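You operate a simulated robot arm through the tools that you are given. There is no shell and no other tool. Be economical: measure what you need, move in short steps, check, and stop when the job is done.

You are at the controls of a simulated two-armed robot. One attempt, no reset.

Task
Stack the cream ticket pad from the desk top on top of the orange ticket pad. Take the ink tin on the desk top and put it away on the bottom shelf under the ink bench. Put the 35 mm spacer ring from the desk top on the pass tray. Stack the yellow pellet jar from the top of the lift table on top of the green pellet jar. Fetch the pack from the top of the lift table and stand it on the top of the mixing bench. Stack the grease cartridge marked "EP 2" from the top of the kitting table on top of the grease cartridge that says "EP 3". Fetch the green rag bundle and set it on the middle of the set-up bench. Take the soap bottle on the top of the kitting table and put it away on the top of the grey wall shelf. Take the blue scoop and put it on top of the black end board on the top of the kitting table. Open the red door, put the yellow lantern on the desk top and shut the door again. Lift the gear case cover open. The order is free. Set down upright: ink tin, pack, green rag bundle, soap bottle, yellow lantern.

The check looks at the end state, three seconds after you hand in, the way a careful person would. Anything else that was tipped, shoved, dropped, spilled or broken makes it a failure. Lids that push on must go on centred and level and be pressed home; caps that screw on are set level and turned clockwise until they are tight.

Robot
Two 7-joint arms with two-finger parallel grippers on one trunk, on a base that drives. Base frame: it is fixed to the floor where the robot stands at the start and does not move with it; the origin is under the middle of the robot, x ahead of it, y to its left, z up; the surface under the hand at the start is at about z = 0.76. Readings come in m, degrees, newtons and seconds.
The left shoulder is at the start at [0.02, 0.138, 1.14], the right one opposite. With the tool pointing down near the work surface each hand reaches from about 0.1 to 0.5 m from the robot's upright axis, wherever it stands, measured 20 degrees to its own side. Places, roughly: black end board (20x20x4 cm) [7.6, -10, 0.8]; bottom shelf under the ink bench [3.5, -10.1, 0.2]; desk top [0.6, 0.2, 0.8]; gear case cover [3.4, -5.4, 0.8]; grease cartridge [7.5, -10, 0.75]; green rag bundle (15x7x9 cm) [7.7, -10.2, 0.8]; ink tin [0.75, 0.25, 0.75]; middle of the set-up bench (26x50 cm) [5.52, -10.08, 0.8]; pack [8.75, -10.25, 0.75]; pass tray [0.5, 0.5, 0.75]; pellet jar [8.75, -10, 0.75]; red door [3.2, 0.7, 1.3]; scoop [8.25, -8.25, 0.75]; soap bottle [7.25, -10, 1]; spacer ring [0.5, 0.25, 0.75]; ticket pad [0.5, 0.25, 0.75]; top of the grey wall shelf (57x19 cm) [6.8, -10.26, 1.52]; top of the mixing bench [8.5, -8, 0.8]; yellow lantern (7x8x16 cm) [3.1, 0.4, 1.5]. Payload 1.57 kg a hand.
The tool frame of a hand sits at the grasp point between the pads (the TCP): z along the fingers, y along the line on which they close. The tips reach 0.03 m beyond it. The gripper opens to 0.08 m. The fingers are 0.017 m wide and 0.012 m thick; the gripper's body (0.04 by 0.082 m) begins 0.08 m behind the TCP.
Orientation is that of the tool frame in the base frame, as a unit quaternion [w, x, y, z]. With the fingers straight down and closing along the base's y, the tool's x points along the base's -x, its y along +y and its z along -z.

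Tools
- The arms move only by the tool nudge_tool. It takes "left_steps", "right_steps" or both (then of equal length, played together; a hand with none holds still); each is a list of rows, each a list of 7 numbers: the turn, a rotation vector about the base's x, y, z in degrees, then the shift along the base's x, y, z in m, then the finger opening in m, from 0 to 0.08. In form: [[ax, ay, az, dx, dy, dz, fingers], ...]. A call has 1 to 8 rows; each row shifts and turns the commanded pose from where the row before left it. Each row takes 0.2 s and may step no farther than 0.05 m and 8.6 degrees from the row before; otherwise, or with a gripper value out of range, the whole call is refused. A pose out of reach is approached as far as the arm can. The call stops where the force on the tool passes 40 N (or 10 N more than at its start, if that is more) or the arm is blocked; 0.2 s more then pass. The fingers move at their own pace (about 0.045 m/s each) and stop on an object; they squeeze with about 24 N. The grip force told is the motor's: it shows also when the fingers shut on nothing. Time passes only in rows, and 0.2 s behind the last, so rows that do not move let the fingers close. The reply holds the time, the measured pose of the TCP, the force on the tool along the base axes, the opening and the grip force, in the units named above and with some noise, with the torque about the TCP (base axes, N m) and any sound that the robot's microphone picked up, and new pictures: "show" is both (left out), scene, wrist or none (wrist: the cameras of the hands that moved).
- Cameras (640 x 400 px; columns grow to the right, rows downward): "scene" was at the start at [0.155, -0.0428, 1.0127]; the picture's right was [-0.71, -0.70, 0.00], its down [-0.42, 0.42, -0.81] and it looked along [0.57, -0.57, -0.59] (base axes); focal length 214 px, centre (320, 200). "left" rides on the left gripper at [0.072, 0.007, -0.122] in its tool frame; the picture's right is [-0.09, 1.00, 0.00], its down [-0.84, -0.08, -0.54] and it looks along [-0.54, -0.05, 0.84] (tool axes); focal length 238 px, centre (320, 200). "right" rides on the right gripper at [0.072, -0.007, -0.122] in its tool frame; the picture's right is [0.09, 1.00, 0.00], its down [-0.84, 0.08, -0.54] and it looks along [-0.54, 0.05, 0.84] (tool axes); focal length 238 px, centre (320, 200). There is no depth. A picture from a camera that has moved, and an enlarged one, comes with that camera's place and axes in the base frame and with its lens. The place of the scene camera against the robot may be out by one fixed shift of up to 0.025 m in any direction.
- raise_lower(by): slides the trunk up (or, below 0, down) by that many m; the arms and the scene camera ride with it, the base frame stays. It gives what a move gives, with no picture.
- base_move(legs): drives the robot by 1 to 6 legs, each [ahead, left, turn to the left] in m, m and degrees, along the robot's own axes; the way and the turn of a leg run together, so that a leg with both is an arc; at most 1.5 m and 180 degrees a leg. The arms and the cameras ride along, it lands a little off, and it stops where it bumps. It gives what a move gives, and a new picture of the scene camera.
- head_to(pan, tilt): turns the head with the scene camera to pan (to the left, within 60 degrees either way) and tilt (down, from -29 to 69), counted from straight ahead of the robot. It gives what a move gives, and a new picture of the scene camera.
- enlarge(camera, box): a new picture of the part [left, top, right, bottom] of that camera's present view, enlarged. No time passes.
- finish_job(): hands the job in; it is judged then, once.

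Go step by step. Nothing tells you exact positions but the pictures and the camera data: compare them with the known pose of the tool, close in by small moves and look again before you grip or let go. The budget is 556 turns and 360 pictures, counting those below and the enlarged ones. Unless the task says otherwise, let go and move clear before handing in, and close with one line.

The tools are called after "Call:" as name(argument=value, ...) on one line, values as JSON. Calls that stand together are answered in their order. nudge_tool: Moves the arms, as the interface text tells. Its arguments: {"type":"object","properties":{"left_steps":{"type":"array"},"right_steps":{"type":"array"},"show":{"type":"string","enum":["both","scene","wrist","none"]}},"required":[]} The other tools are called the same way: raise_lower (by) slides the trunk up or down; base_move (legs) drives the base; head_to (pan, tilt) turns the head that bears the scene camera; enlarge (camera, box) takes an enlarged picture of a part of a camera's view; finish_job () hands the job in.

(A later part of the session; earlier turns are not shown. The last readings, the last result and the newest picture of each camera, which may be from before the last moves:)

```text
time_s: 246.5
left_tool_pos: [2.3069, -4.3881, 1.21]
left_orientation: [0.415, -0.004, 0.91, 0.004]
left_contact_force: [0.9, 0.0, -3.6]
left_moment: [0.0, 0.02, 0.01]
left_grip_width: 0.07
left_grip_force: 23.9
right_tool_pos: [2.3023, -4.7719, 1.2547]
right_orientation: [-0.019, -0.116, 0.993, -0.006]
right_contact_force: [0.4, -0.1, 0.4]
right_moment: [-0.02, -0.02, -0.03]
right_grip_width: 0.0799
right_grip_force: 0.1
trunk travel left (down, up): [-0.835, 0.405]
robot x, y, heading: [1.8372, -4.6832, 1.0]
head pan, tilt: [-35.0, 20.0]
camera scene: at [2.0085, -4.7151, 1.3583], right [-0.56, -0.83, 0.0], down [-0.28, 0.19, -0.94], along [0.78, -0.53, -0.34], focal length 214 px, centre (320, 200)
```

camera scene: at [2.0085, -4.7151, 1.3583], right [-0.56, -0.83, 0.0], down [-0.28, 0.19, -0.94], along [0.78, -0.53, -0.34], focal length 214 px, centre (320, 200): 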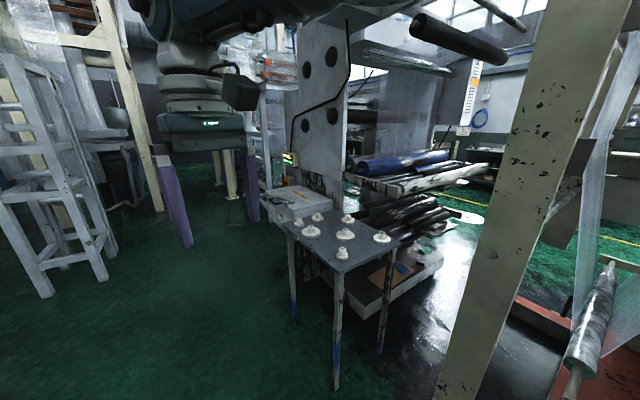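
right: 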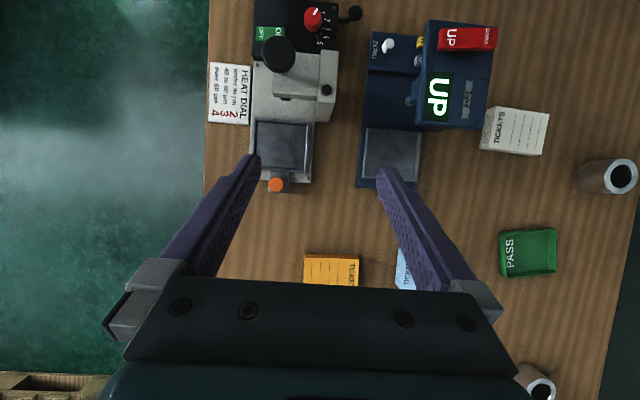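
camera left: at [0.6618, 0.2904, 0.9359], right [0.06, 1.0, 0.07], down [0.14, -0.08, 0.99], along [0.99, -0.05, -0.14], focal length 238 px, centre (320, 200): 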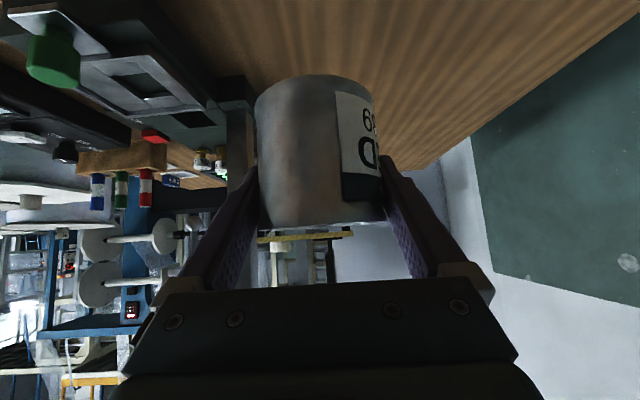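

The gear case seems to be on the press just past the flange table. I drive closer and turn toward it.

Call:
base_move(legs=[[1.3, 0.06, 0], [0, 0, -75]])

Call:
head_to(pan=0, tilt=35)

```text
time_s: 256.2
left_tool_pos: [3.5342, -4.9947, 1.2089]
left_orientation: [0.33, 0.557, 0.719, -0.252]
left_contact_force: [0.1, 0.2, -2.6]
left_moment: [-0.03, 0.0, 0.01]
left_grip_width: 0.07
left_grip_force: 24.3
right_tool_pos: [3.1587, -5.0821, 1.2541]
right_orientation: [-0.018, 0.52, 0.854, 0.008]
right_contact_force: [0.2, -0.4, -0.6]
right_moment: [-0.01, -0.03, 0.0]
right_grip_width: 0.0803
right_grip_force: 0.0
trunk travel left (down, up): [-0.835, 0.405]
robot x, y, heading: [3.1327, -4.6126, -75.0]
head pan, tilt: [-35.0, 20.0]
camera scene: at [3.1204, -4.7751, 1.3583], right [-0.94, 0.35, 0.0], down [0.12, 0.32, -0.94], along [-0.32, -0.88, -0.34], focal length 214 px, centre (320, 200)
```

scene: 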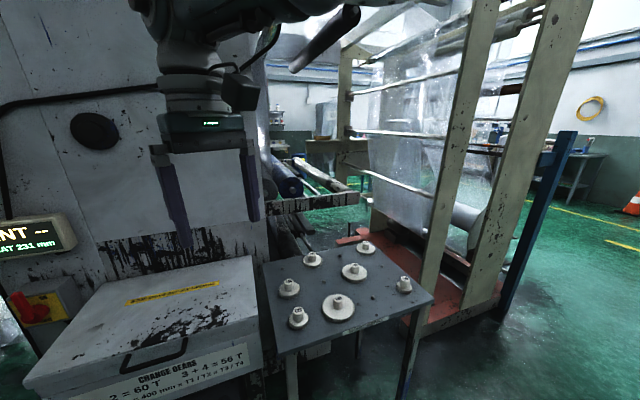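

```text
time_s: 257.2
left_tool_pos: [3.5335, -4.9943, 1.2097]
left_orientation: [0.33, 0.556, 0.72, -0.253]
left_contact_force: [1.1, 0.3, -3.6]
left_moment: [0.01, 0.02, -0.03]
left_grip_width: 0.0701
left_grip_force: 24.2
right_tool_pos: [3.1597, -5.0822, 1.2544]
right_orientation: [-0.019, 0.52, 0.854, 0.007]
right_contact_force: [-0.1, -0.1, -0.2]
right_moment: [0.03, 0.02, 0.0]
right_grip_width: 0.0799
right_grip_force: 0.0
trunk travel left (down, up): [-0.835, 0.405]
robot x, y, heading: [3.1362, -4.6105, -75.0]
head pan, tilt: [0.0, 35.0]
camera scene: at [3.1749, -4.7729, 1.3345], right [-0.97, -0.25, 0.0], down [-0.15, 0.55, -0.82], along [0.21, -0.79, -0.57], focal length 214 px, centre (320, 200)
```

scene: 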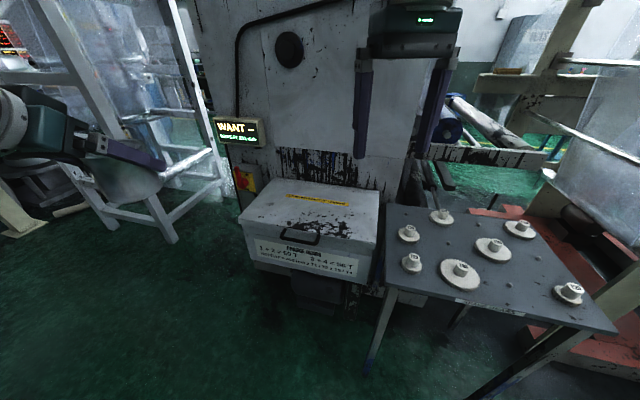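

The gear case is a box on the press with a lid and a black bail handle at its front, near [3.38, -5.28, 0.8]. I enlarge it.

Call:
enlarge(camera="scene", box=[220, 165, 400, 295])

```text
3.08 times, centred on (310, 230) of scene
camera zoom: at [3.1749, -4.7729, 1.3345], right [-0.97, -0.25, 0.0], down [-0.15, 0.55, -0.82], along [0.21, -0.79, -0.57], focal length 660 px, centre (351, 108)
```

zoom: 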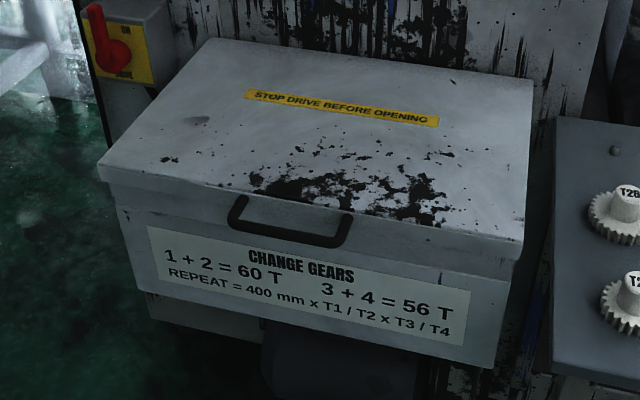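

I plan to grip the bail handle with the right hand. First I draw the left hand with the tin back, and place the robot in front of the case.

Call:
nudge_tool(left_steps=[[0, 0, 0, -0.01, 0.035, 0.0, 0.05], [0, 0, 0, -0.01, 0.035, 0.02, 0.05], [0, 0, 0, 0, 0.02, 0.02, 0.05]], show="none")

Call:
base_move(legs=[[0.32, 0.25, -13]])

```text
time_s: 258.1
left_tool_pos: [3.5125, -4.9023, 1.2498]
left_orientation: [0.33, 0.556, 0.719, -0.253]
left_contact_force: [0.1, 0.8, -3.0]
left_moment: [0.0, -0.02, 0.01]
left_grip_width: 0.0701
left_grip_force: 23.8
right_tool_pos: [3.1593, -5.0828, 1.2545]
right_orientation: [-0.019, 0.521, 0.853, 0.007]
right_contact_force: [-0.4, -0.2, -0.1]
right_moment: [0.03, -0.03, 0.0]
right_grip_width: 0.08
right_grip_force: 0.1
trunk travel left (down, up): [-0.835, 0.405]
robot x, y, heading: [3.1333, -4.6096, -75.1]
head pan, tilt: [0.0, 35.0]
```

```text
time_s: 260.6
left_tool_pos: [3.7336, -5.2648, 1.25]
left_orientation: [0.298, 0.638, 0.649, -0.29]
left_contact_force: [-0.2, 0.5, -3.7]
left_moment: [0.02, -0.02, -0.02]
left_grip_width: 0.0699
left_grip_force: 24.5
right_tool_pos: [3.3449, -5.3575, 1.254]
right_orientation: [-0.018, 0.616, 0.787, 0.009]
right_contact_force: [0.2, -0.1, 0.0]
right_moment: [0.02, -0.01, 0.01]
right_grip_width: 0.08
right_grip_force: 0.0
trunk travel left (down, up): [-0.835, 0.405]
robot x, y, heading: [3.4318, -4.8897, -88.8]
head pan, tilt: [0.0, 35.0]
camera scene: at [3.4282, -5.0604, 1.3344], right [-1.0, -0.02, 0.0], down [-0.01, 0.57, -0.82], along [0.02, -0.82, -0.57], focal length 214 px, centre (320, 200)
```

scene: 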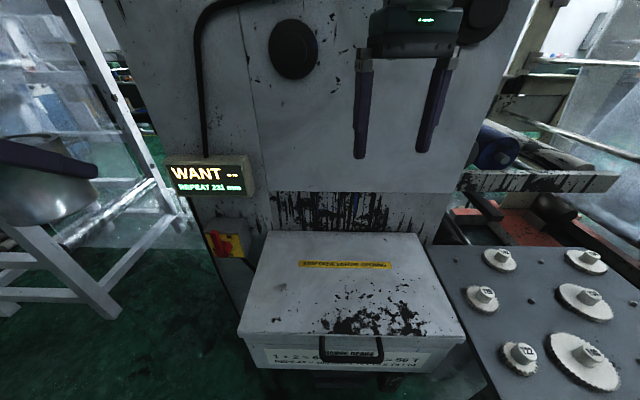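

I will hook the bail from below with closed, 45°-pitched right fingers. I back the base 0.25 m, lower the trunk, and pitch the right hand.

Call:
base_move(legs=[[-0.25, 0, 0]])

Call:
raise_lower(by=-0.25)

Call:
nudge_tool(right_steps=[[0, 0, -7, 0, 0, 0, 0.0], [0, 0, -7, 0, 0, 0, 0.0], [-7.5, 0, 0, 0, 0, 0, 0.0], [-7.5, 0, 0, 0, 0, 0, 0.0], [-7.5, 0, 0, 0, 0, 0, 0.0], [-7.5, 0, 0, 0, 0, 0, 0.0], [-7.5, 0, 0, 0, 0, 0, 0.0], [-7.5, 0, 0, 0, 0, 0, 0.0]], show="wrist")

```text
time_s: 262.4
left_tool_pos: [3.7272, -5.0195, 1.2492]
left_orientation: [0.296, 0.639, 0.647, -0.291]
left_contact_force: [0.1, -0.2, -3.4]
left_moment: [0.01, -0.01, 0.0]
left_grip_width: 0.0698
left_grip_force: 24.3
right_tool_pos: [3.338, -5.11, 1.2559]
right_orientation: [-0.017, 0.618, 0.786, 0.01]
right_contact_force: [-0.5, -0.5, 0.2]
right_moment: [-0.01, 0.0, -0.02]
right_grip_width: 0.0797
right_grip_force: 0.0
trunk travel left (down, up): [-0.835, 0.405]
robot x, y, heading: [3.4257, -4.6463, -88.8]
head pan, tilt: [0.0, 35.0]
camera scene: at [3.4223, -4.8139, 1.3344], right [-1.0, -0.02, 0.0], down [-0.01, 0.57, -0.82], along [0.02, -0.82, -0.57], focal length 214 px, centre (320, 200)
```

scene: 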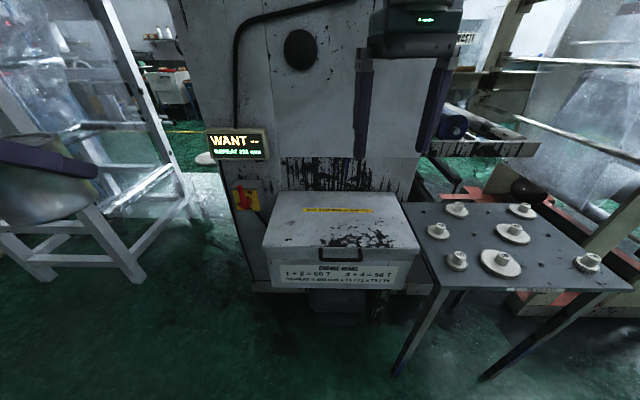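

```text
time_s: 265.0
left_tool_pos: [3.727, -5.0188, 0.9996]
left_orientation: [0.297, 0.639, 0.647, -0.291]
left_contact_force: [-0.3, 0.9, -3.7]
left_moment: [-0.01, -0.03, 0.02]
left_grip_width: 0.07
left_grip_force: 24.2
right_tool_pos: [3.3383, -5.1095, 1.0041]
right_orientation: [-0.017, 0.619, 0.785, 0.009]
right_contact_force: [0.4, -0.3, 0.8]
right_moment: [0.01, 0.0, -0.01]
right_grip_width: 0.0798
right_grip_force: 0.1
trunk travel left (down, up): [-0.585, 0.655]
robot x, y, heading: [3.4248, -4.6459, -88.9]
head pan, tilt: [0.0, 35.0]
```

```text
time_s: 266.8
left_tool_pos: [3.7261, -5.0191, 0.9996]
left_orientation: [0.296, 0.639, 0.647, -0.292]
left_contact_force: [-0.2, -0.3, -3.0]
left_moment: [0.04, 0.0, -0.01]
left_grip_width: 0.07
left_grip_force: 24.1
right_tool_pos: [3.3399, -5.1115, 1.0041]
right_orientation: [0.258, 0.662, 0.654, -0.259]
right_contact_force: [-0.3, 0.7, 0.6]
right_moment: [-0.01, 0.01, 0.01]
right_grip_width: 0.0
right_grip_force: 20.7
trunk travel left (down, up): [-0.585, 0.655]
robot x, y, heading: [3.4269, -4.6492, -89.1]
head pan, tilt: [0.0, 35.0]
camera right: at [3.3337, -4.9754, 1.045], right [1.0, 0.06, -0.06], down [0.07, -0.25, 0.97], along [0.04, -0.97, -0.25], focal length 238 px, centre (320, 200)
```

right: 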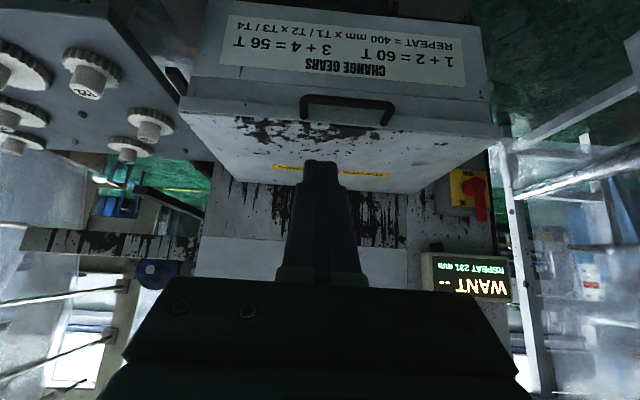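

From both cameras the bail bar is at about [3.369, -5.244, 0.84], 3 cm in front of the lid edge. I bring the closed fingers below and in front of it.

Call:
nudge_tool(right_steps=[[0, 0, 0, 0.029, 0.0, -0.04, 0.0], [0, 0, 0, 0, 0.0, -0.045, 0.0], [0, 0, 0, 0, -0.02, -0.045, 0.0], [0, 0, 0, 0, -0.03, -0.04, 0.0], [0, 0, 0, 0, -0.03, -0.031, 0.0], [0, 0, 0, 0, 0, 0, 0.0]], show="both")

```text
time_s: 268.2
left_tool_pos: [3.727, -5.0203, 0.9988]
left_orientation: [0.297, 0.639, 0.648, -0.29]
left_contact_force: [0.5, 0.5, -3.2]
left_moment: [0.01, 0.0, 0.02]
left_grip_width: 0.0701
left_grip_force: 24.5
right_tool_pos: [3.3591, -5.1763, 0.8086]
right_orientation: [0.257, 0.661, 0.655, -0.259]
right_contact_force: [0.8, -0.1, 0.2]
right_moment: [0.0, 0.01, -0.03]
right_grip_width: 0.0
right_grip_force: 21.7
right hand out of reach, approached as far as the arm can: row 5
trunk travel left (down, up): [-0.585, 0.655]
robot x, y, heading: [3.4275, -4.6431, -88.8]
head pan, tilt: [0.0, 35.0]
camera scene: at [3.4226, -4.8136, 1.0844], right [-1.0, -0.02, 0.0], down [-0.01, 0.57, -0.82], along [0.02, -0.82, -0.57], focal length 214 px, centre (320, 200)
camera right: at [3.3542, -5.0417, 0.8488], right [1.0, 0.06, -0.06], down [0.07, -0.25, 0.97], along [0.04, -0.97, -0.25], focal length 238 px, centre (320, 200)
```

scene: 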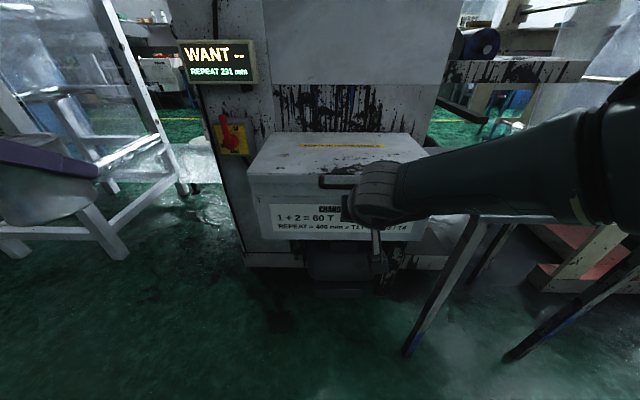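
right: 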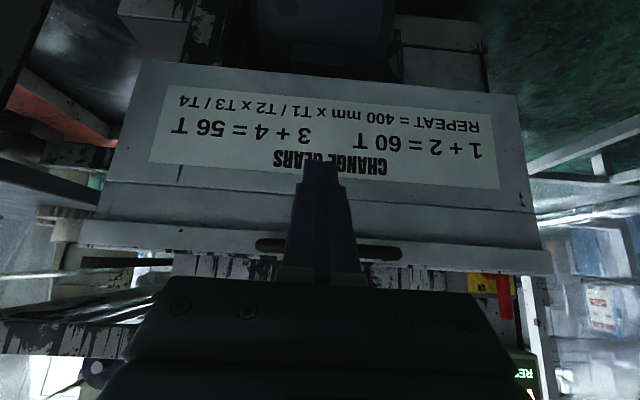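

The bar is confirmed at z≈0.84. I drive the base 4.5 cm forward to regain reach, fingers staying below the bar.

Call:
base_move(legs=[[0.05, 0, 0]])

Call:
nudge_tool(right_steps=[[0, 0, 0, 0.01, 0.0, 0.01, 0.0], [0, 0, 0, 0, 0.0, 0.01, 0.0], [0, 0, 0, 0, 0, 0.0, 0.0]], show="wrist")

```text
time_s: 269.1
left_tool_pos: [3.7262, -5.0698, 0.9988]
left_orientation: [0.297, 0.639, 0.648, -0.29]
left_contact_force: [-0.1, -0.4, -3.2]
left_moment: [0.04, 0.0, 0.0]
left_grip_width: 0.07
left_grip_force: 24.1
right_tool_pos: [3.3596, -5.2273, 0.8095]
right_orientation: [0.257, 0.661, 0.656, -0.259]
right_contact_force: [-0.1, -0.3, -0.1]
right_moment: [-0.01, -0.01, -0.01]
right_grip_width: 0.0002
right_grip_force: 21.5
trunk travel left (down, up): [-0.585, 0.655]
robot x, y, heading: [3.4245, -4.6926, -88.7]
head pan, tilt: [0.0, 35.0]
camera scene: at [3.4234, -4.8636, 1.0845], right [-1.0, -0.02, 0.0], down [-0.01, 0.57, -0.82], along [0.02, -0.82, -0.57], focal length 214 px, centre (320, 200)
```

scene: 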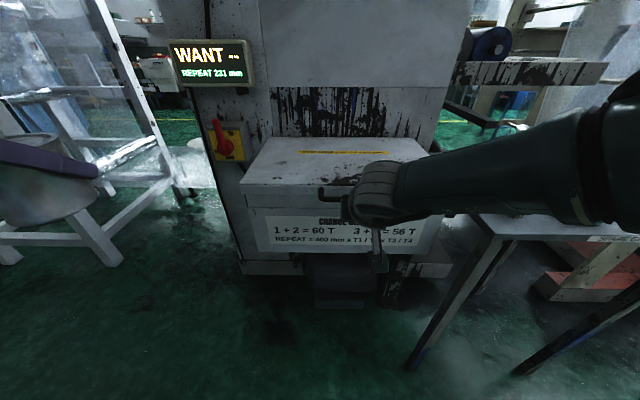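

```text
time_s: 269.9
left_tool_pos: [3.7275, -5.0694, 1.0]
left_orientation: [0.296, 0.639, 0.648, -0.291]
left_contact_force: [-0.5, 0.3, -2.7]
left_moment: [0.01, 0.0, -0.01]
left_grip_width: 0.0702
left_grip_force: 23.5
right_tool_pos: [3.3694, -5.2268, 0.8291]
right_orientation: [0.256, 0.662, 0.655, -0.259]
right_contact_force: [0.0, 0.8, -0.2]
right_moment: [-0.01, 0.01, -0.01]
right_grip_width: 0.0001
right_grip_force: 21.8
trunk travel left (down, up): [-0.585, 0.655]
robot x, y, heading: [3.4315, -4.6958, -88.9]
head pan, tilt: [0.0, 35.0]
camera right: at [3.3645, -5.0919, 0.8698], right [1.0, 0.06, -0.06], down [0.08, -0.25, 0.97], along [0.04, -0.97, -0.25], focal length 238 px, centre (320, 200)
```

right: 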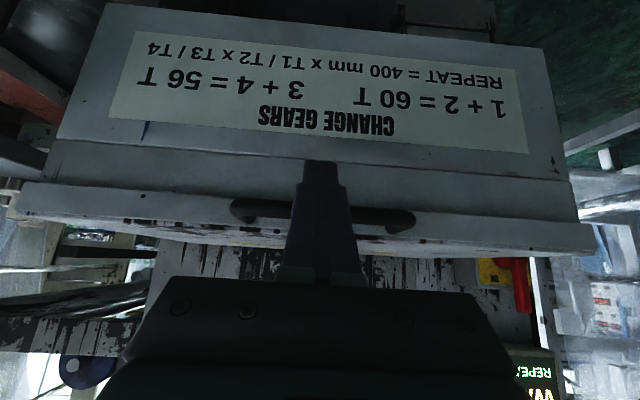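

Fingers are centred on the bail. I raise in small steps to catch the bar.

Call:
nudge_tool(right_steps=[[0, 0, 0, 0, 0.0, 0.01, 0.0], [0, 0, 0, 0, 0.0, 0.01, 0.0], [0, 0, 0, 0, 0, 0.01, 0.0], [0, 0, 0, 0, 0, 0.01, 0.0], [0, 0, 0, 0, 0, 0.01, 0.0]], show="wrist")

```text
time_s: 271.1
left_tool_pos: [3.7277, -5.0675, 0.9981]
left_orientation: [0.296, 0.64, 0.647, -0.291]
left_contact_force: [-1.0, 0.3, -3.5]
left_moment: [0.0, -0.01, 0.0]
left_grip_width: 0.0699
left_grip_force: 24.2
right_tool_pos: [3.3707, -5.2252, 0.8768]
right_orientation: [0.256, 0.662, 0.655, -0.259]
right_contact_force: [-0.8, 4.9, -5.3]
right_moment: [0.17, -0.08, 0.04]
right_grip_width: 0.0
right_grip_force: 21.5
trunk travel left (down, up): [-0.585, 0.655]
robot x, y, heading: [3.4219, -4.6956, -88.9]
head pan, tilt: [0.0, 35.0]
camera right: at [3.3652, -5.09, 0.9184], right [1.0, 0.06, -0.06], down [0.07, -0.25, 0.97], along [0.04, -0.97, -0.25], focal length 238 px, centre (320, 200)
```

right: 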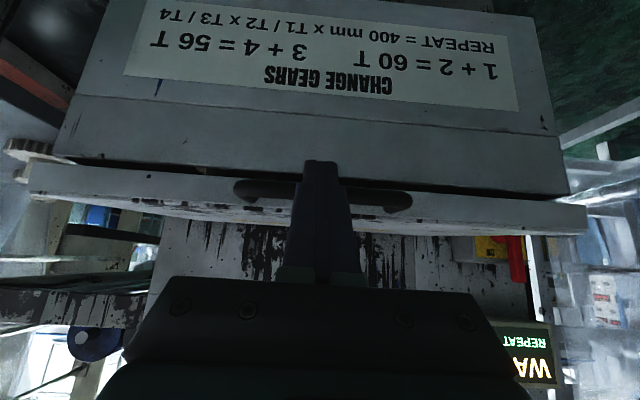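

The lid lifts. I follow its arc upward.

Call:
nudge_tool(right_steps=[[0, 0, 0, 0, -0.0034, 0.026, 0.0], [0, 0, 0, 0, -0.0056, 0.0257, 0.0], [0, 0, 0, 0, -0.0079, 0.025, 0.0], [0, 0, 0, 0, -0.01, 0.0242, 0.0], [0, 0, 0, 0, -0.012, 0.0232, 0.0], [0, 0, 0, 0, -0.014, 0.022, 0.0], [0, 0, 0, 0, 0, 0, 0.0]], show="both")

```text
time_s: 272.7
left_tool_pos: [3.7278, -5.0701, 0.999]
left_orientation: [0.296, 0.639, 0.647, -0.291]
left_contact_force: [0.1, -0.9, -2.8]
left_moment: [0.02, 0.01, 0.01]
left_grip_width: 0.07
left_grip_force: 23.9
right_tool_pos: [3.3701, -5.2793, 1.0256]
right_orientation: [0.258, 0.661, 0.655, -0.259]
right_contact_force: [0.0, 0.5, 0.0]
right_moment: [0.0, 0.02, -0.02]
right_grip_width: 0.0
right_grip_force: 20.8
trunk travel left (down, up): [-0.585, 0.655]
robot x, y, heading: [3.4267, -4.695, -89.0]
head pan, tilt: [0.0, 35.0]
camera scene: at [3.4234, -4.8634, 1.0844], right [-1.0, -0.02, 0.0], down [-0.01, 0.57, -0.82], along [0.02, -0.82, -0.57], focal length 214 px, centre (320, 200)
camera right: at [3.3634, -5.1453, 1.0661], right [1.0, 0.06, -0.06], down [0.07, -0.25, 0.97], along [0.04, -0.97, -0.25], focal length 238 px, centre (320, 200)
```

scene: 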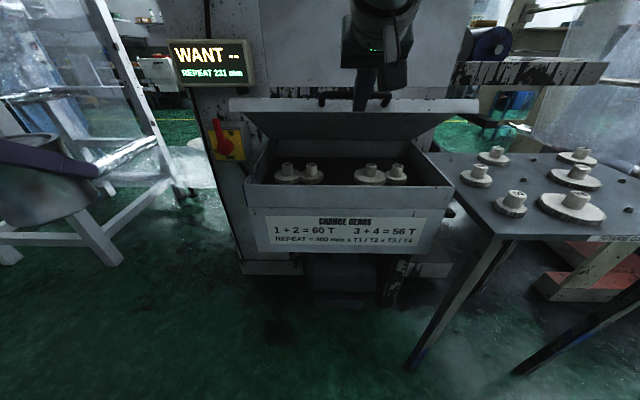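
right: 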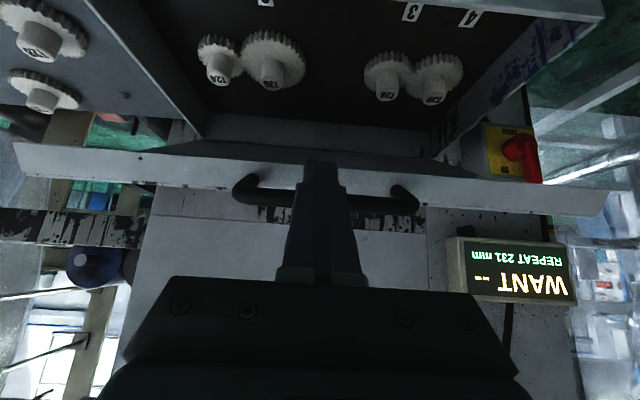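

The cover is about 35° open and gears are visible. I continue the arc.

Call:
nudge_tool(right_steps=[[0, 0, 0, 0, -0.016, 0.021, 0.0], [0, 0, 0, 0, -0.018, 0.0195, 0.0], [0, 0, 0, 0, -0.0195, 0.018, 0.0], [0, 0, 0, 0, -0.021, 0.016, 0.0], [0, 0, 0, 0, 0, 0, 0.0]], show="none")

```text
time_s: 273.9
left_tool_pos: [3.7273, -5.0688, 0.9986]
left_orientation: [0.297, 0.639, 0.648, -0.29]
left_contact_force: [-0.7, 0.0, -3.2]
left_moment: [0.03, 0.02, 0.03]
left_grip_width: 0.0701
left_grip_force: 24.0
right_tool_pos: [3.3616, -5.3038, 1.0705]
right_orientation: [0.257, 0.661, 0.655, -0.26]
right_contact_force: [0.2, -0.4, 0.7]
right_moment: [0.01, -0.04, 0.0]
right_grip_width: 0.0001
right_grip_force: 21.0
right hand out of reach, approached as far as the arm can: row 2, 3, 4
trunk travel left (down, up): [-0.585, 0.655]
robot x, y, heading: [3.4238, -4.6992, -88.8]
head pan, tilt: [0.0, 35.0]
```

I drive the base forward a little and go on.

Call:
base_move(legs=[[0.08, 0, 0]])

Call:
nudge_tool(right_steps=[[0, 0, 0, 0.008, 0, 0.03, 0.0], [0, 0, 0, 0, -0.01, 0.03, 0.0], [0, 0, 0, 0, -0.02, 0.02, 0.0], [0, 0, 0, 0, 0, 0, 0.0]], show="wrist")

```text
time_s: 274.9
left_tool_pos: [3.729, -5.1141, 0.9983]
left_orientation: [0.295, 0.639, 0.649, -0.289]
left_contact_force: [-0.5, -0.3, -3.3]
left_moment: [0.01, 0.03, 0.03]
left_grip_width: 0.0698
left_grip_force: 23.7
right_tool_pos: [3.3619, -5.3496, 1.0791]
right_orientation: [0.257, 0.661, 0.654, -0.262]
right_contact_force: [-1.2, 2.2, 1.6]
right_moment: [-0.02, 0.04, 0.01]
right_grip_width: 0.0
right_grip_force: 21.2
trunk travel left (down, up): [-0.585, 0.655]
robot x, y, heading: [3.4278, -4.7413, -88.9]
head pan, tilt: [0.0, 35.0]
stopped in leg 1: the force on the tool passed its limit at 128 N (the readings are from after the stop); the commanded pose is now the measured one
camera scene: at [3.4239, -4.9084, 1.0842], right [-1.0, -0.02, 0.0], down [-0.01, 0.57, -0.82], along [0.02, -0.82, -0.57], focal length 214 px, centre (320, 200)
```

scene: 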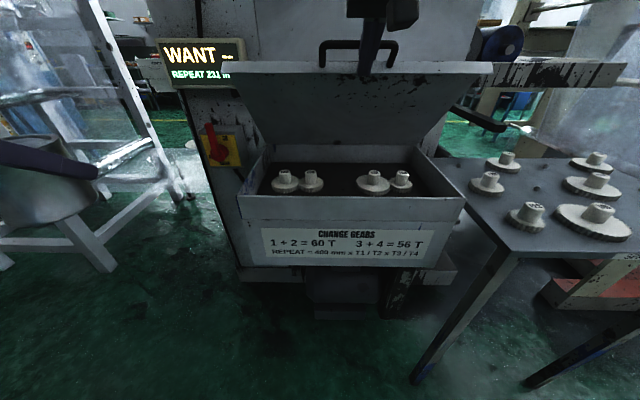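

```text
time_s: 276.1
left_tool_pos: [3.7286, -5.114, 0.9967]
left_orientation: [0.295, 0.639, 0.648, -0.289]
left_contact_force: [-0.3, 0.5, -2.7]
left_moment: [0.04, 0.02, -0.05]
left_grip_width: 0.07
left_grip_force: 24.0
right_tool_pos: [3.3771, -5.3352, 1.1119]
right_orientation: [0.246, 0.659, 0.667, -0.247]
right_contact_force: [-0.7, -1.1, -0.3]
right_moment: [-0.01, 0.01, 0.0]
right_grip_width: 0.0
right_grip_force: 21.3
right hand out of reach, approached as far as the arm can: row 1, 2, 3
trunk travel left (down, up): [-0.585, 0.655]
robot x, y, heading: [3.4261, -4.7369, -88.9]
head pan, tilt: [0.0, 35.0]
stopped in row 4 (right hand): the arm was blocked; the commanded pose is now the measured one
camera right: at [3.3695, -5.2019, 1.1567], right [0.99, 0.08, -0.07], down [0.09, -0.28, 0.96], along [0.06, -0.96, -0.29], focal length 238 px, centre (320, 200)
```

right: 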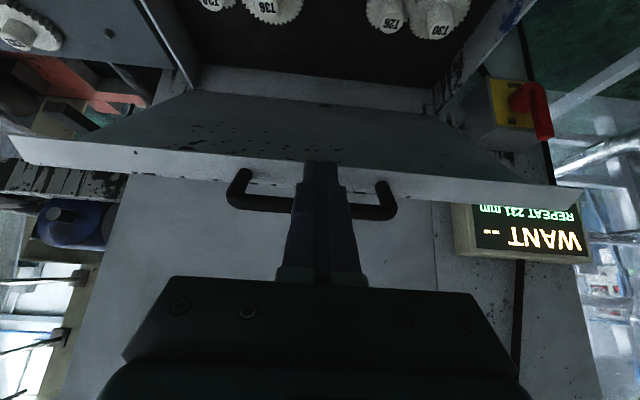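

The cover seems to hold itself at about 50°. My fingertips are wedged under the bail, so I withdraw along the fingers and look.

Call:
nudge_tool(right_steps=[[0, 0, 0, 0, 0.02, 0.01, 0.0], [0, 0, 0, 0, 0.03, 0.01, 0.0], [0, 0, 0, 0, 0.03, 0, 0.0], [0, 0, 0, 0, 0.03, -0.03, 0.0], [0, 0, 0, 0, 0, 0, 0.0]], show="scene")

```text
time_s: 277.3
left_tool_pos: [3.7286, -5.115, 0.9985]
left_orientation: [0.297, 0.638, 0.648, -0.29]
left_contact_force: [0.6, -1.4, -2.7]
left_moment: [-0.04, -0.01, -0.03]
left_grip_width: 0.0701
left_grip_force: 24.1
right_tool_pos: [3.3787, -5.3303, 1.1175]
right_orientation: [0.243, 0.659, 0.667, -0.247]
right_contact_force: [0.0, 0.9, 0.2]
right_moment: [0.03, 0.0, 0.03]
right_grip_width: 0.0
right_grip_force: 21.4
right hand out of reach, approached as far as the arm can: row 1, 2, 3, 4
trunk travel left (down, up): [-0.585, 0.655]
robot x, y, heading: [3.4269, -4.7391, -89.0]
head pan, tilt: [0.0, 35.0]
camera scene: at [3.4241, -4.9085, 1.0844], right [-1.0, -0.02, 0.0], down [-0.01, 0.57, -0.82], along [0.02, -0.82, -0.57], focal length 214 px, centre (320, 200)
```

scene: 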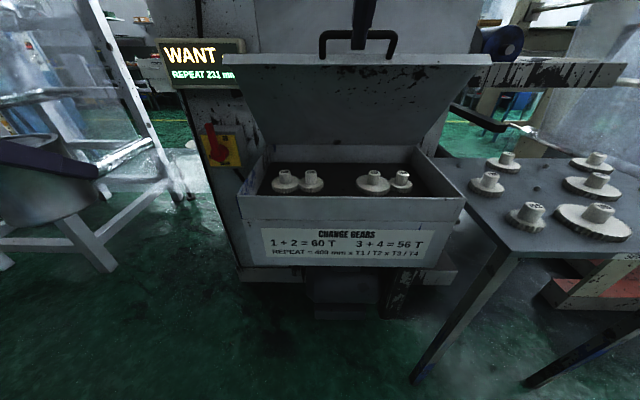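

The arm reports its limit even moving back. I combine a small turn with the retreat.

Call:
nudge_tool(right_steps=[[5, 0, 0, 0, 0.02, 0.02, 0.0], [5, 0, 0, 0, 0.02, 0.02, 0.0], [0, 0, 0, 0, 0.03, 0, 0.0], [0, 0, 0, 0, 0.03, 0, 0.0]], show="none")

```text
time_s: 278.0
left_tool_pos: [3.7283, -5.1139, 0.9974]
left_orientation: [0.296, 0.639, 0.649, -0.288]
left_contact_force: [1.0, -0.1, -2.5]
left_moment: [0.0, 0.02, -0.01]
left_grip_width: 0.0702
left_grip_force: 23.7
right_tool_pos: [3.3791, -5.268, 1.0758]
right_orientation: [0.125, 0.7, 0.692, -0.129]
right_contact_force: [-0.2, -0.3, 0.1]
right_moment: [0.03, 0.01, 0.0]
right_grip_width: 0.0002
right_grip_force: 20.9
trunk travel left (down, up): [-0.585, 0.655]
robot x, y, heading: [3.4273, -4.7406, -89.0]
head pan, tilt: [0.0, 35.0]
stopped in row 3 (right hand): the arm was blocked; the commanded pose is now the measured one
```

Call:
nudge_tool(right_steps=[[0, 0, 0, 0, 0.02, 0.01, 0.0], [0, 0, 0, 0, 0.03, 0.01, 0.0], [0, 0, 0, 0, 0.03, 0, 0.0]], show="both")

```text
time_s: 279.0
left_tool_pos: [3.7289, -5.1134, 0.9981]
left_orientation: [0.296, 0.639, 0.649, -0.288]
left_contact_force: [0.4, -0.1, -3.9]
left_moment: [-0.02, -0.01, 0.04]
left_grip_width: 0.0699
left_grip_force: 23.4
right_tool_pos: [3.3838, -5.1726, 1.0558]
right_orientation: [0.09, 0.699, 0.702, -0.1]
right_contact_force: [0.5, -0.8, 0.2]
right_moment: [0.03, 0.0, -0.01]
right_grip_width: 0.0001
right_grip_force: 21.2
trunk travel left (down, up): [-0.585, 0.655]
robot x, y, heading: [3.4239, -4.7451, -88.9]
head pan, tilt: [0.0, 35.0]
stopped in row 3 (right hand): the arm was blocked; the commanded pose is now the measured one
camera scene: at [3.4242, -4.9084, 1.0844], right [-1.0, -0.02, 0.0], down [-0.01, 0.57, -0.82], along [0.02, -0.82, -0.57], focal length 214 px, centre (320, 200)
camera right: at [3.3781, -5.0721, 1.1542], right [1.0, 0.09, -0.04], down [0.09, -0.66, 0.75], along [0.04, -0.74, -0.67], focal length 238 px, centre (320, 200)
```

scene: 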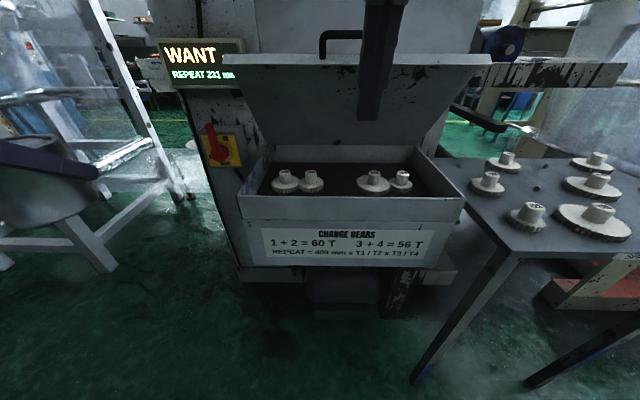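
right: 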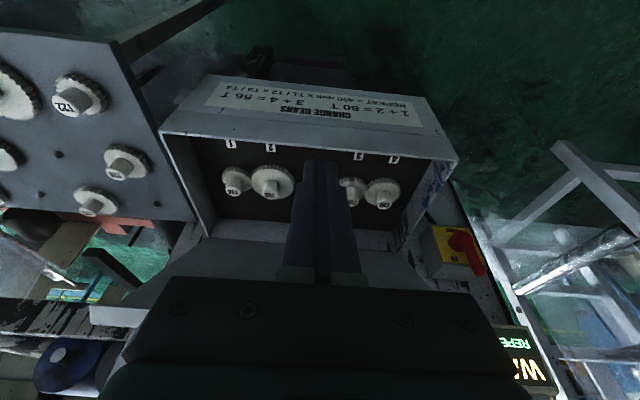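

The cover stays up by itself at about 50°. I now push its bail edge further back with the upright fingers, using the arm and then the base.

Call:
nudge_tool(right_steps=[[0, 0, 0, -0.015, 0, 0.03, 0.0], [0, 0, 0, 0, -0.01, 0.03, 0.0], [0, 0, 0, 0, -0.03, 0, 0.0], [0, 0, 0, 0, -0.03, 0, 0.0], [0, 0, 0, 0, 0, 0, 0.0]], show="none")

Call:
base_move(legs=[[0.15, 0, 0]])

```text
time_s: 280.4
left_tool_pos: [3.728, -5.1137, 0.9971]
left_orientation: [0.295, 0.639, 0.649, -0.288]
left_contact_force: [0.8, 0.2, -3.8]
left_moment: [0.02, -0.03, -0.02]
left_grip_width: 0.07
left_grip_force: 24.0
right_tool_pos: [3.3628, -5.2336, 1.0695]
right_orientation: [0.057, 0.707, 0.702, -0.063]
right_contact_force: [0.3, -0.8, 0.4]
right_moment: [0.02, -0.03, 0.01]
right_grip_width: 0.0004
right_grip_force: 21.8
trunk travel left (down, up): [-0.585, 0.655]
robot x, y, heading: [3.425, -4.7371, -89.0]
head pan, tilt: [0.0, 35.0]
stopped in row 5 (right hand): the arm was blocked; the commanded pose is now the measured one
```

```text
time_s: 281.8
left_tool_pos: [3.7311, -5.2665, 0.9989]
left_orientation: [0.295, 0.639, 0.648, -0.29]
left_contact_force: [-0.3, 0.1, -2.9]
left_moment: [0.01, 0.02, 0.02]
left_grip_width: 0.07
left_grip_force: 24.3
right_tool_pos: [3.3661, -5.385, 1.0699]
right_orientation: [0.057, 0.708, 0.701, -0.064]
right_contact_force: [-0.2, -0.4, -0.4]
right_moment: [-0.01, 0.01, 0.05]
right_grip_width: 0.0001
right_grip_force: 20.5
trunk travel left (down, up): [-0.585, 0.655]
robot x, y, heading: [3.4309, -4.8932, -89.4]
head pan, tilt: [0.0, 35.0]
camera scene: at [3.4268, -5.0611, 1.0845], right [-1.0, -0.02, 0.0], down [-0.01, 0.57, -0.82], along [0.01, -0.82, -0.57], focal length 214 px, centre (320, 200)
```

scene: 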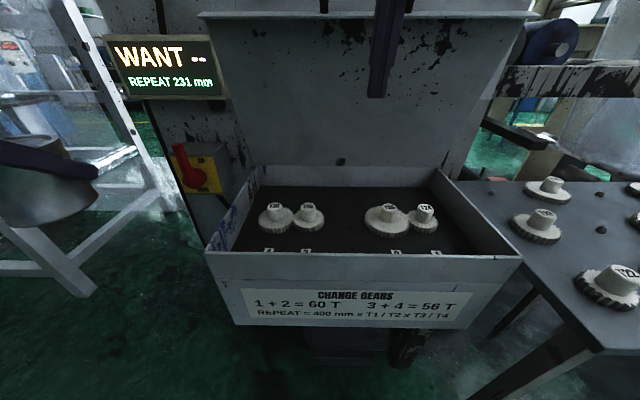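

The cover opens further. I push a bit more with the base.

Call:
base_move(legs=[[0.09, 0, 0]])

```text
time_s: 282.9
left_tool_pos: [3.7338, -5.3565, 0.9979]
left_orientation: [0.296, 0.639, 0.649, -0.289]
left_contact_force: [-1.0, 0.0, -3.7]
left_moment: [0.0, 0.05, 0.03]
left_grip_width: 0.0697
left_grip_force: 23.5
right_tool_pos: [3.3687, -5.4757, 1.069]
right_orientation: [0.056, 0.706, 0.703, -0.064]
right_contact_force: [-0.5, -1.1, 0.3]
right_moment: [0.04, -0.04, -0.01]
right_grip_width: 0.0
right_grip_force: 21.8
trunk travel left (down, up): [-0.585, 0.655]
robot x, y, heading: [3.4292, -4.9837, -89.0]
head pan, tilt: [0.0, 35.0]
camera scene: at [3.4289, -5.1503, 1.0845], right [-1.0, -0.02, 0.0], down [-0.01, 0.57, -0.82], along [0.02, -0.82, -0.57], focal length 214 px, centre (320, 200)
```

scene: 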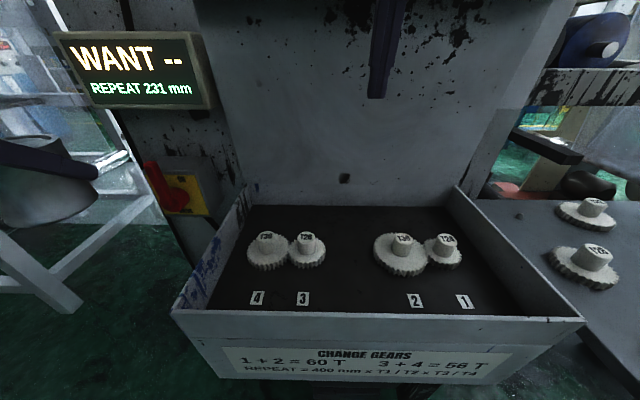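

Nearly upright. I push a last few centimetres with the arm only.

Call:
nudge_tool(right_steps=[[0, 0, 0, 0, -0.02, 0.01, 0.0], [0, 0, 0, 0, -0.02, 0.01, 0.0], [0, 0, 0, 0, -0.02, 0.0, 0.0], [0, 0, 0, 0, 0, 0, 0.0]], show="wrist")

```text
time_s: 283.9
left_tool_pos: [3.7328, -5.3558, 0.9986]
left_orientation: [0.296, 0.639, 0.649, -0.289]
left_contact_force: [-0.8, -0.8, -2.4]
left_moment: [0.01, 0.02, 0.03]
left_grip_width: 0.07
left_grip_force: 24.6
right_tool_pos: [3.3451, -5.4821, 1.0694]
right_orientation: [0.052, 0.708, 0.702, -0.059]
right_contact_force: [-0.1, 0.1, 0.1]
right_moment: [0.0, -0.01, 0.0]
right_grip_width: 0.0
right_grip_force: 21.9
right hand out of reach, approached as far as the arm can: row 1, 2, 3
trunk travel left (down, up): [-0.585, 0.655]
robot x, y, heading: [3.4321, -4.9801, -88.8]
head pan, tilt: [0.0, 35.0]
camera right: at [3.3403, -5.3919, 1.1787], right [1.0, 0.08, -0.02], down [0.08, -0.74, 0.67], along [0.04, -0.67, -0.74], focal length 238 px, centre (320, 200)
```

right: 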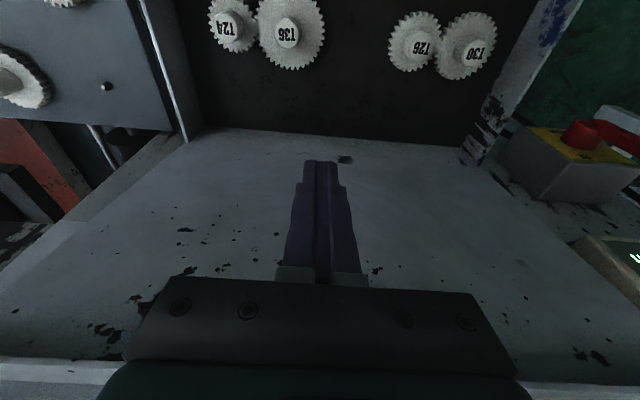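

Call:
base_move(legs=[[0.045, 0, 0]])

```text
time_s: 284.9
left_tool_pos: [3.7357, -5.3979, 0.9988]
left_orientation: [0.296, 0.639, 0.649, -0.288]
left_contact_force: [-0.5, -0.5, -2.9]
left_moment: [0.0, -0.04, 0.02]
left_grip_width: 0.0702
left_grip_force: 24.3
right_tool_pos: [3.3469, -5.5192, 1.0684]
right_orientation: [0.047, 0.708, 0.703, -0.053]
right_contact_force: [-0.4, 0.4, -0.6]
right_moment: [-0.06, -0.01, 0.03]
right_grip_width: 0.0
right_grip_force: 21.6
trunk travel left (down, up): [-0.585, 0.655]
robot x, y, heading: [3.4338, -5.0225, -88.7]
head pan, tilt: [0.0, 35.0]
stopped in leg 1: the force on the tool passed its limit at 127 N (the readings are from after the stop); the commanded pose is now the measured one
camera scene: at [3.4297, -5.1927, 1.0844], right [-1.0, -0.02, 0.0], down [-0.01, 0.57, -0.82], along [0.02, -0.82, -0.57], focal length 214 px, centre (320, 200)
```

scene: 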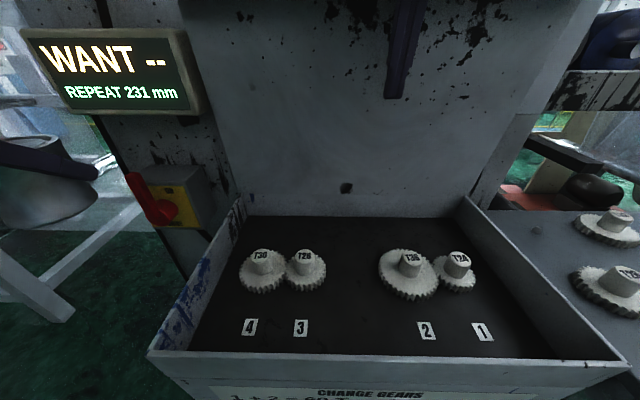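

The cover hit its stop, so it is fully open. I back away and check that it stays.

Call:
base_move(legs=[[-0.5, 0, 0]])

```text
time_s: 287.9
left_tool_pos: [3.7258, -4.8908, 0.9981]
left_orientation: [0.298, 0.636, 0.652, -0.287]
left_contact_force: [0.0, -0.4, -3.4]
left_moment: [0.04, 0.0, 0.02]
left_grip_width: 0.0698
left_grip_force: 23.8
right_tool_pos: [3.3404, -5.0159, 1.068]
right_orientation: [0.048, 0.704, 0.706, -0.052]
right_contact_force: [-0.4, 0.7, 0.6]
right_moment: [-0.03, 0.01, 0.01]
right_grip_width: 0.0001
right_grip_force: 21.0
trunk travel left (down, up): [-0.585, 0.655]
robot x, y, heading: [3.4213, -4.5199, -88.1]
head pan, tilt: [0.0, 35.0]
camera scene: at [3.4192, -4.6879, 1.0844], right [-1.0, -0.03, 0.0], down [-0.02, 0.57, -0.82], along [0.02, -0.82, -0.57], focal length 214 px, centre (320, 200)
```

scene: 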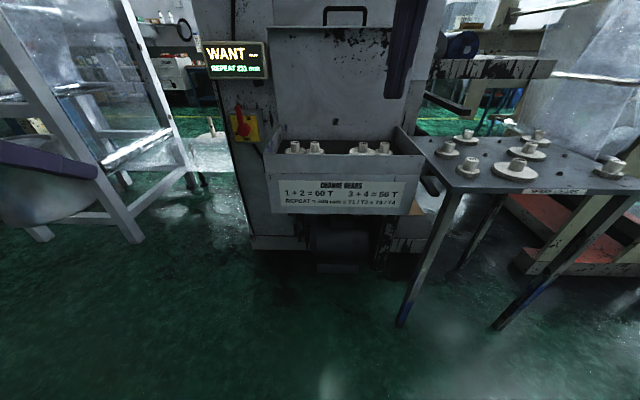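

The cover stays open. Now I travel west and then south toward the ink bench.

Call:
base_move(legs=[[0, 0, -92], [1.5, 0.17, 0], [1.5, 0.1, 0], [0, 0, 90], [1.5, 0, 0], [1.5, 0, 0]])

Call:
head_to(pan=35, tilt=10)

```text
refused: leg 2 is longer than a leg can be; nothing moved
```

```text
time_s: 288.9
left_tool_pos: [3.7253, -4.8905, 0.999]
left_orientation: [0.298, 0.636, 0.652, -0.288]
left_contact_force: [0.5, -0.3, -3.4]
left_moment: [0.01, 0.03, 0.0]
left_grip_width: 0.0697
left_grip_force: 24.0
right_tool_pos: [3.3396, -5.0156, 1.0692]
right_orientation: [0.048, 0.705, 0.706, -0.052]
right_contact_force: [0.5, 0.3, 0.3]
right_moment: [0.0, 0.01, 0.0]
right_grip_width: 0.0
right_grip_force: 21.0
trunk travel left (down, up): [-0.585, 0.655]
robot x, y, heading: [3.4184, -4.5141, -88.5]
head pan, tilt: [35.0, 10.0]
camera scene: at [3.4721, -4.6746, 1.1245], right [-0.8, -0.6, 0.0], down [-0.1, 0.14, -0.98], along [0.59, -0.79, -0.17], focal length 214 px, centre (320, 200)
```

scene: 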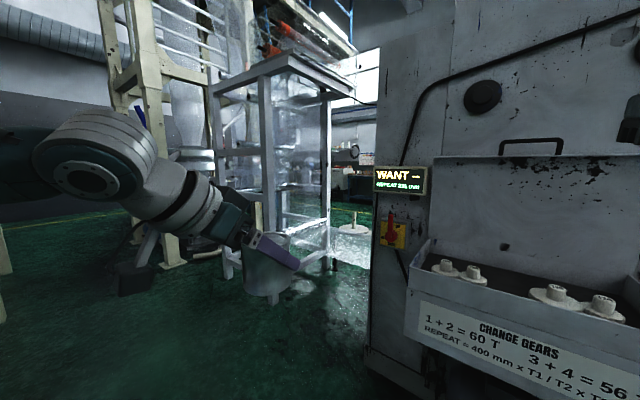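

Call:
base_move(legs=[[0, 0, -91.5], [1.45, 0.15, 0], [1.45, 0.1, 0], [0.1, 0, 90], [1.45, 0, 0], [1.45, 0, 0]])

```text
time_s: 314.7
left_tool_pos: [0.8297, -6.0844, 0.9872]
left_orientation: [0.293, 0.623, 0.671, -0.274]
left_contact_force: [1.1, -0.8, -3.5]
left_moment: [0.02, 0.03, 0.03]
left_grip_width: 0.0701
left_grip_force: 23.8
right_tool_pos: [0.4542, -6.235, 1.0647]
right_orientation: [0.046, 0.685, 0.725, -0.049]
right_contact_force: [0.0, -0.7, 1.0]
right_moment: [0.0, -0.04, -0.01]
right_grip_width: 0.0
right_grip_force: 21.2
trunk travel left (down, up): [-0.585, 0.655]
robot x, y, heading: [0.5103, -5.7399, -85.5]
head pan, tilt: [35.0, 10.0]
stopped in leg 5: the robot was blocked; the commanded pose is now the measured one
camera scene: at [0.5702, -5.8874, 1.1232], right [-0.77, -0.64, 0.0], down [-0.11, 0.14, -0.98], along [0.63, -0.76, -0.18], focal length 214 px, centre (320, 200)
```

scene: 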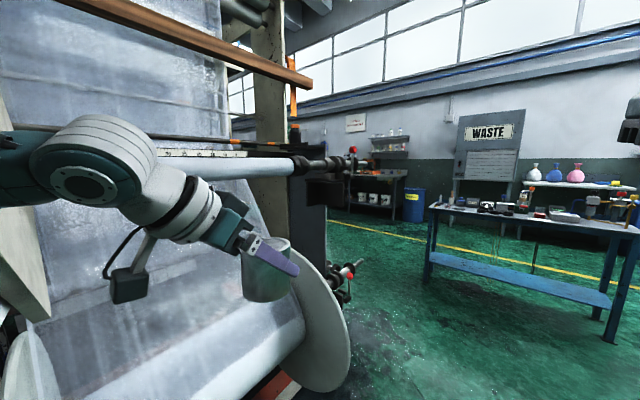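

The left arm met a roller shaft of the press. I back off, shift right and pass wider.

Call:
base_move(legs=[[-0.2, 0, 0], [0, -0.45, 0], [1.3, 0, -4]])

```text
time_s: 324.8
left_tool_pos: [0.4073, -7.2427, 0.9928]
left_orientation: [0.289, 0.643, 0.649, -0.286]
left_contact_force: [-0.2, -0.2, -3.2]
left_moment: [0.03, -0.02, -0.03]
left_grip_width: 0.0701
left_grip_force: 23.7
right_tool_pos: [0.0218, -7.3664, 1.0691]
right_orientation: [0.047, 0.708, 0.702, -0.053]
right_contact_force: [-0.3, 0.0, 0.2]
right_moment: [0.01, -0.01, 0.0]
right_grip_width: 0.0001
right_grip_force: 21.9
trunk travel left (down, up): [-0.585, 0.655]
robot x, y, heading: [0.1078, -6.8709, -88.7]
head pan, tilt: [35.0, 10.0]
camera scene: at [0.1579, -7.0266, 1.1246], right [-0.81, -0.59, 0.0], down [-0.1, 0.14, -0.98], along [0.58, -0.8, -0.17], focal length 214 px, centre (320, 200)
```

scene: 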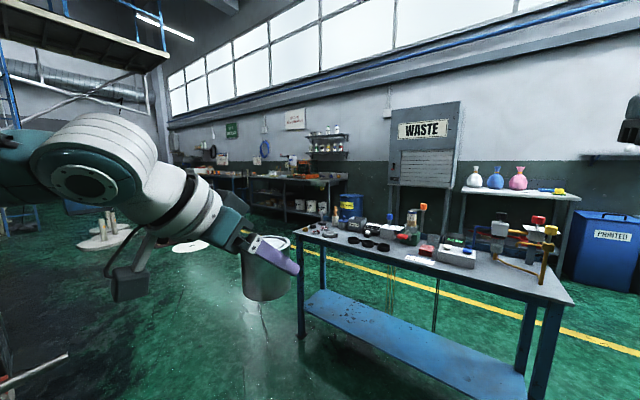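

The ink bench is the dark bench under the wall shelf further on. I check the roller bar at my left before moving east.

Call:
head_to(pan=60, tilt=30)

```text
time_s: 325.6
left_tool_pos: [0.4069, -7.2416, 0.9929]
left_orientation: [0.29, 0.642, 0.65, -0.285]
left_contact_force: [0.0, -0.1, -3.1]
left_moment: [0.03, 0.04, -0.02]
left_grip_width: 0.0701
left_grip_force: 24.0
right_tool_pos: [0.0207, -7.3658, 1.0689]
right_orientation: [0.047, 0.709, 0.702, -0.052]
right_contact_force: [-1.0, -0.3, -1.0]
right_moment: [-0.02, -0.04, -0.01]
right_grip_width: 0.0001
right_grip_force: 21.5
trunk travel left (down, up): [-0.585, 0.655]
robot x, y, heading: [0.1058, -6.8703, -88.8]
head pan, tilt: [60.0, 30.0]
camera scene: at [0.1823, -6.9953, 1.0923], right [-0.49, -0.87, 0.0], down [-0.44, 0.24, -0.87], along [0.76, -0.42, -0.5], focal length 214 px, centre (320, 200)
```

scene: 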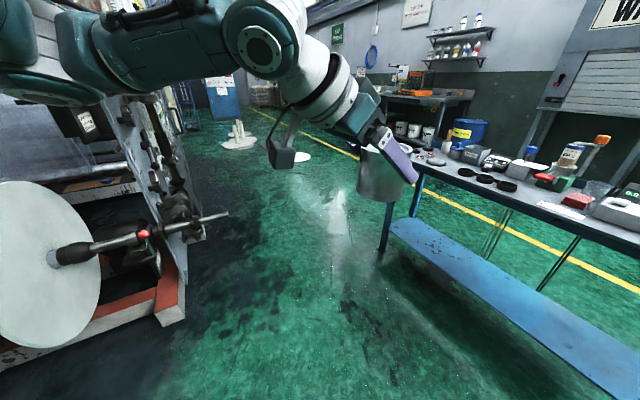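

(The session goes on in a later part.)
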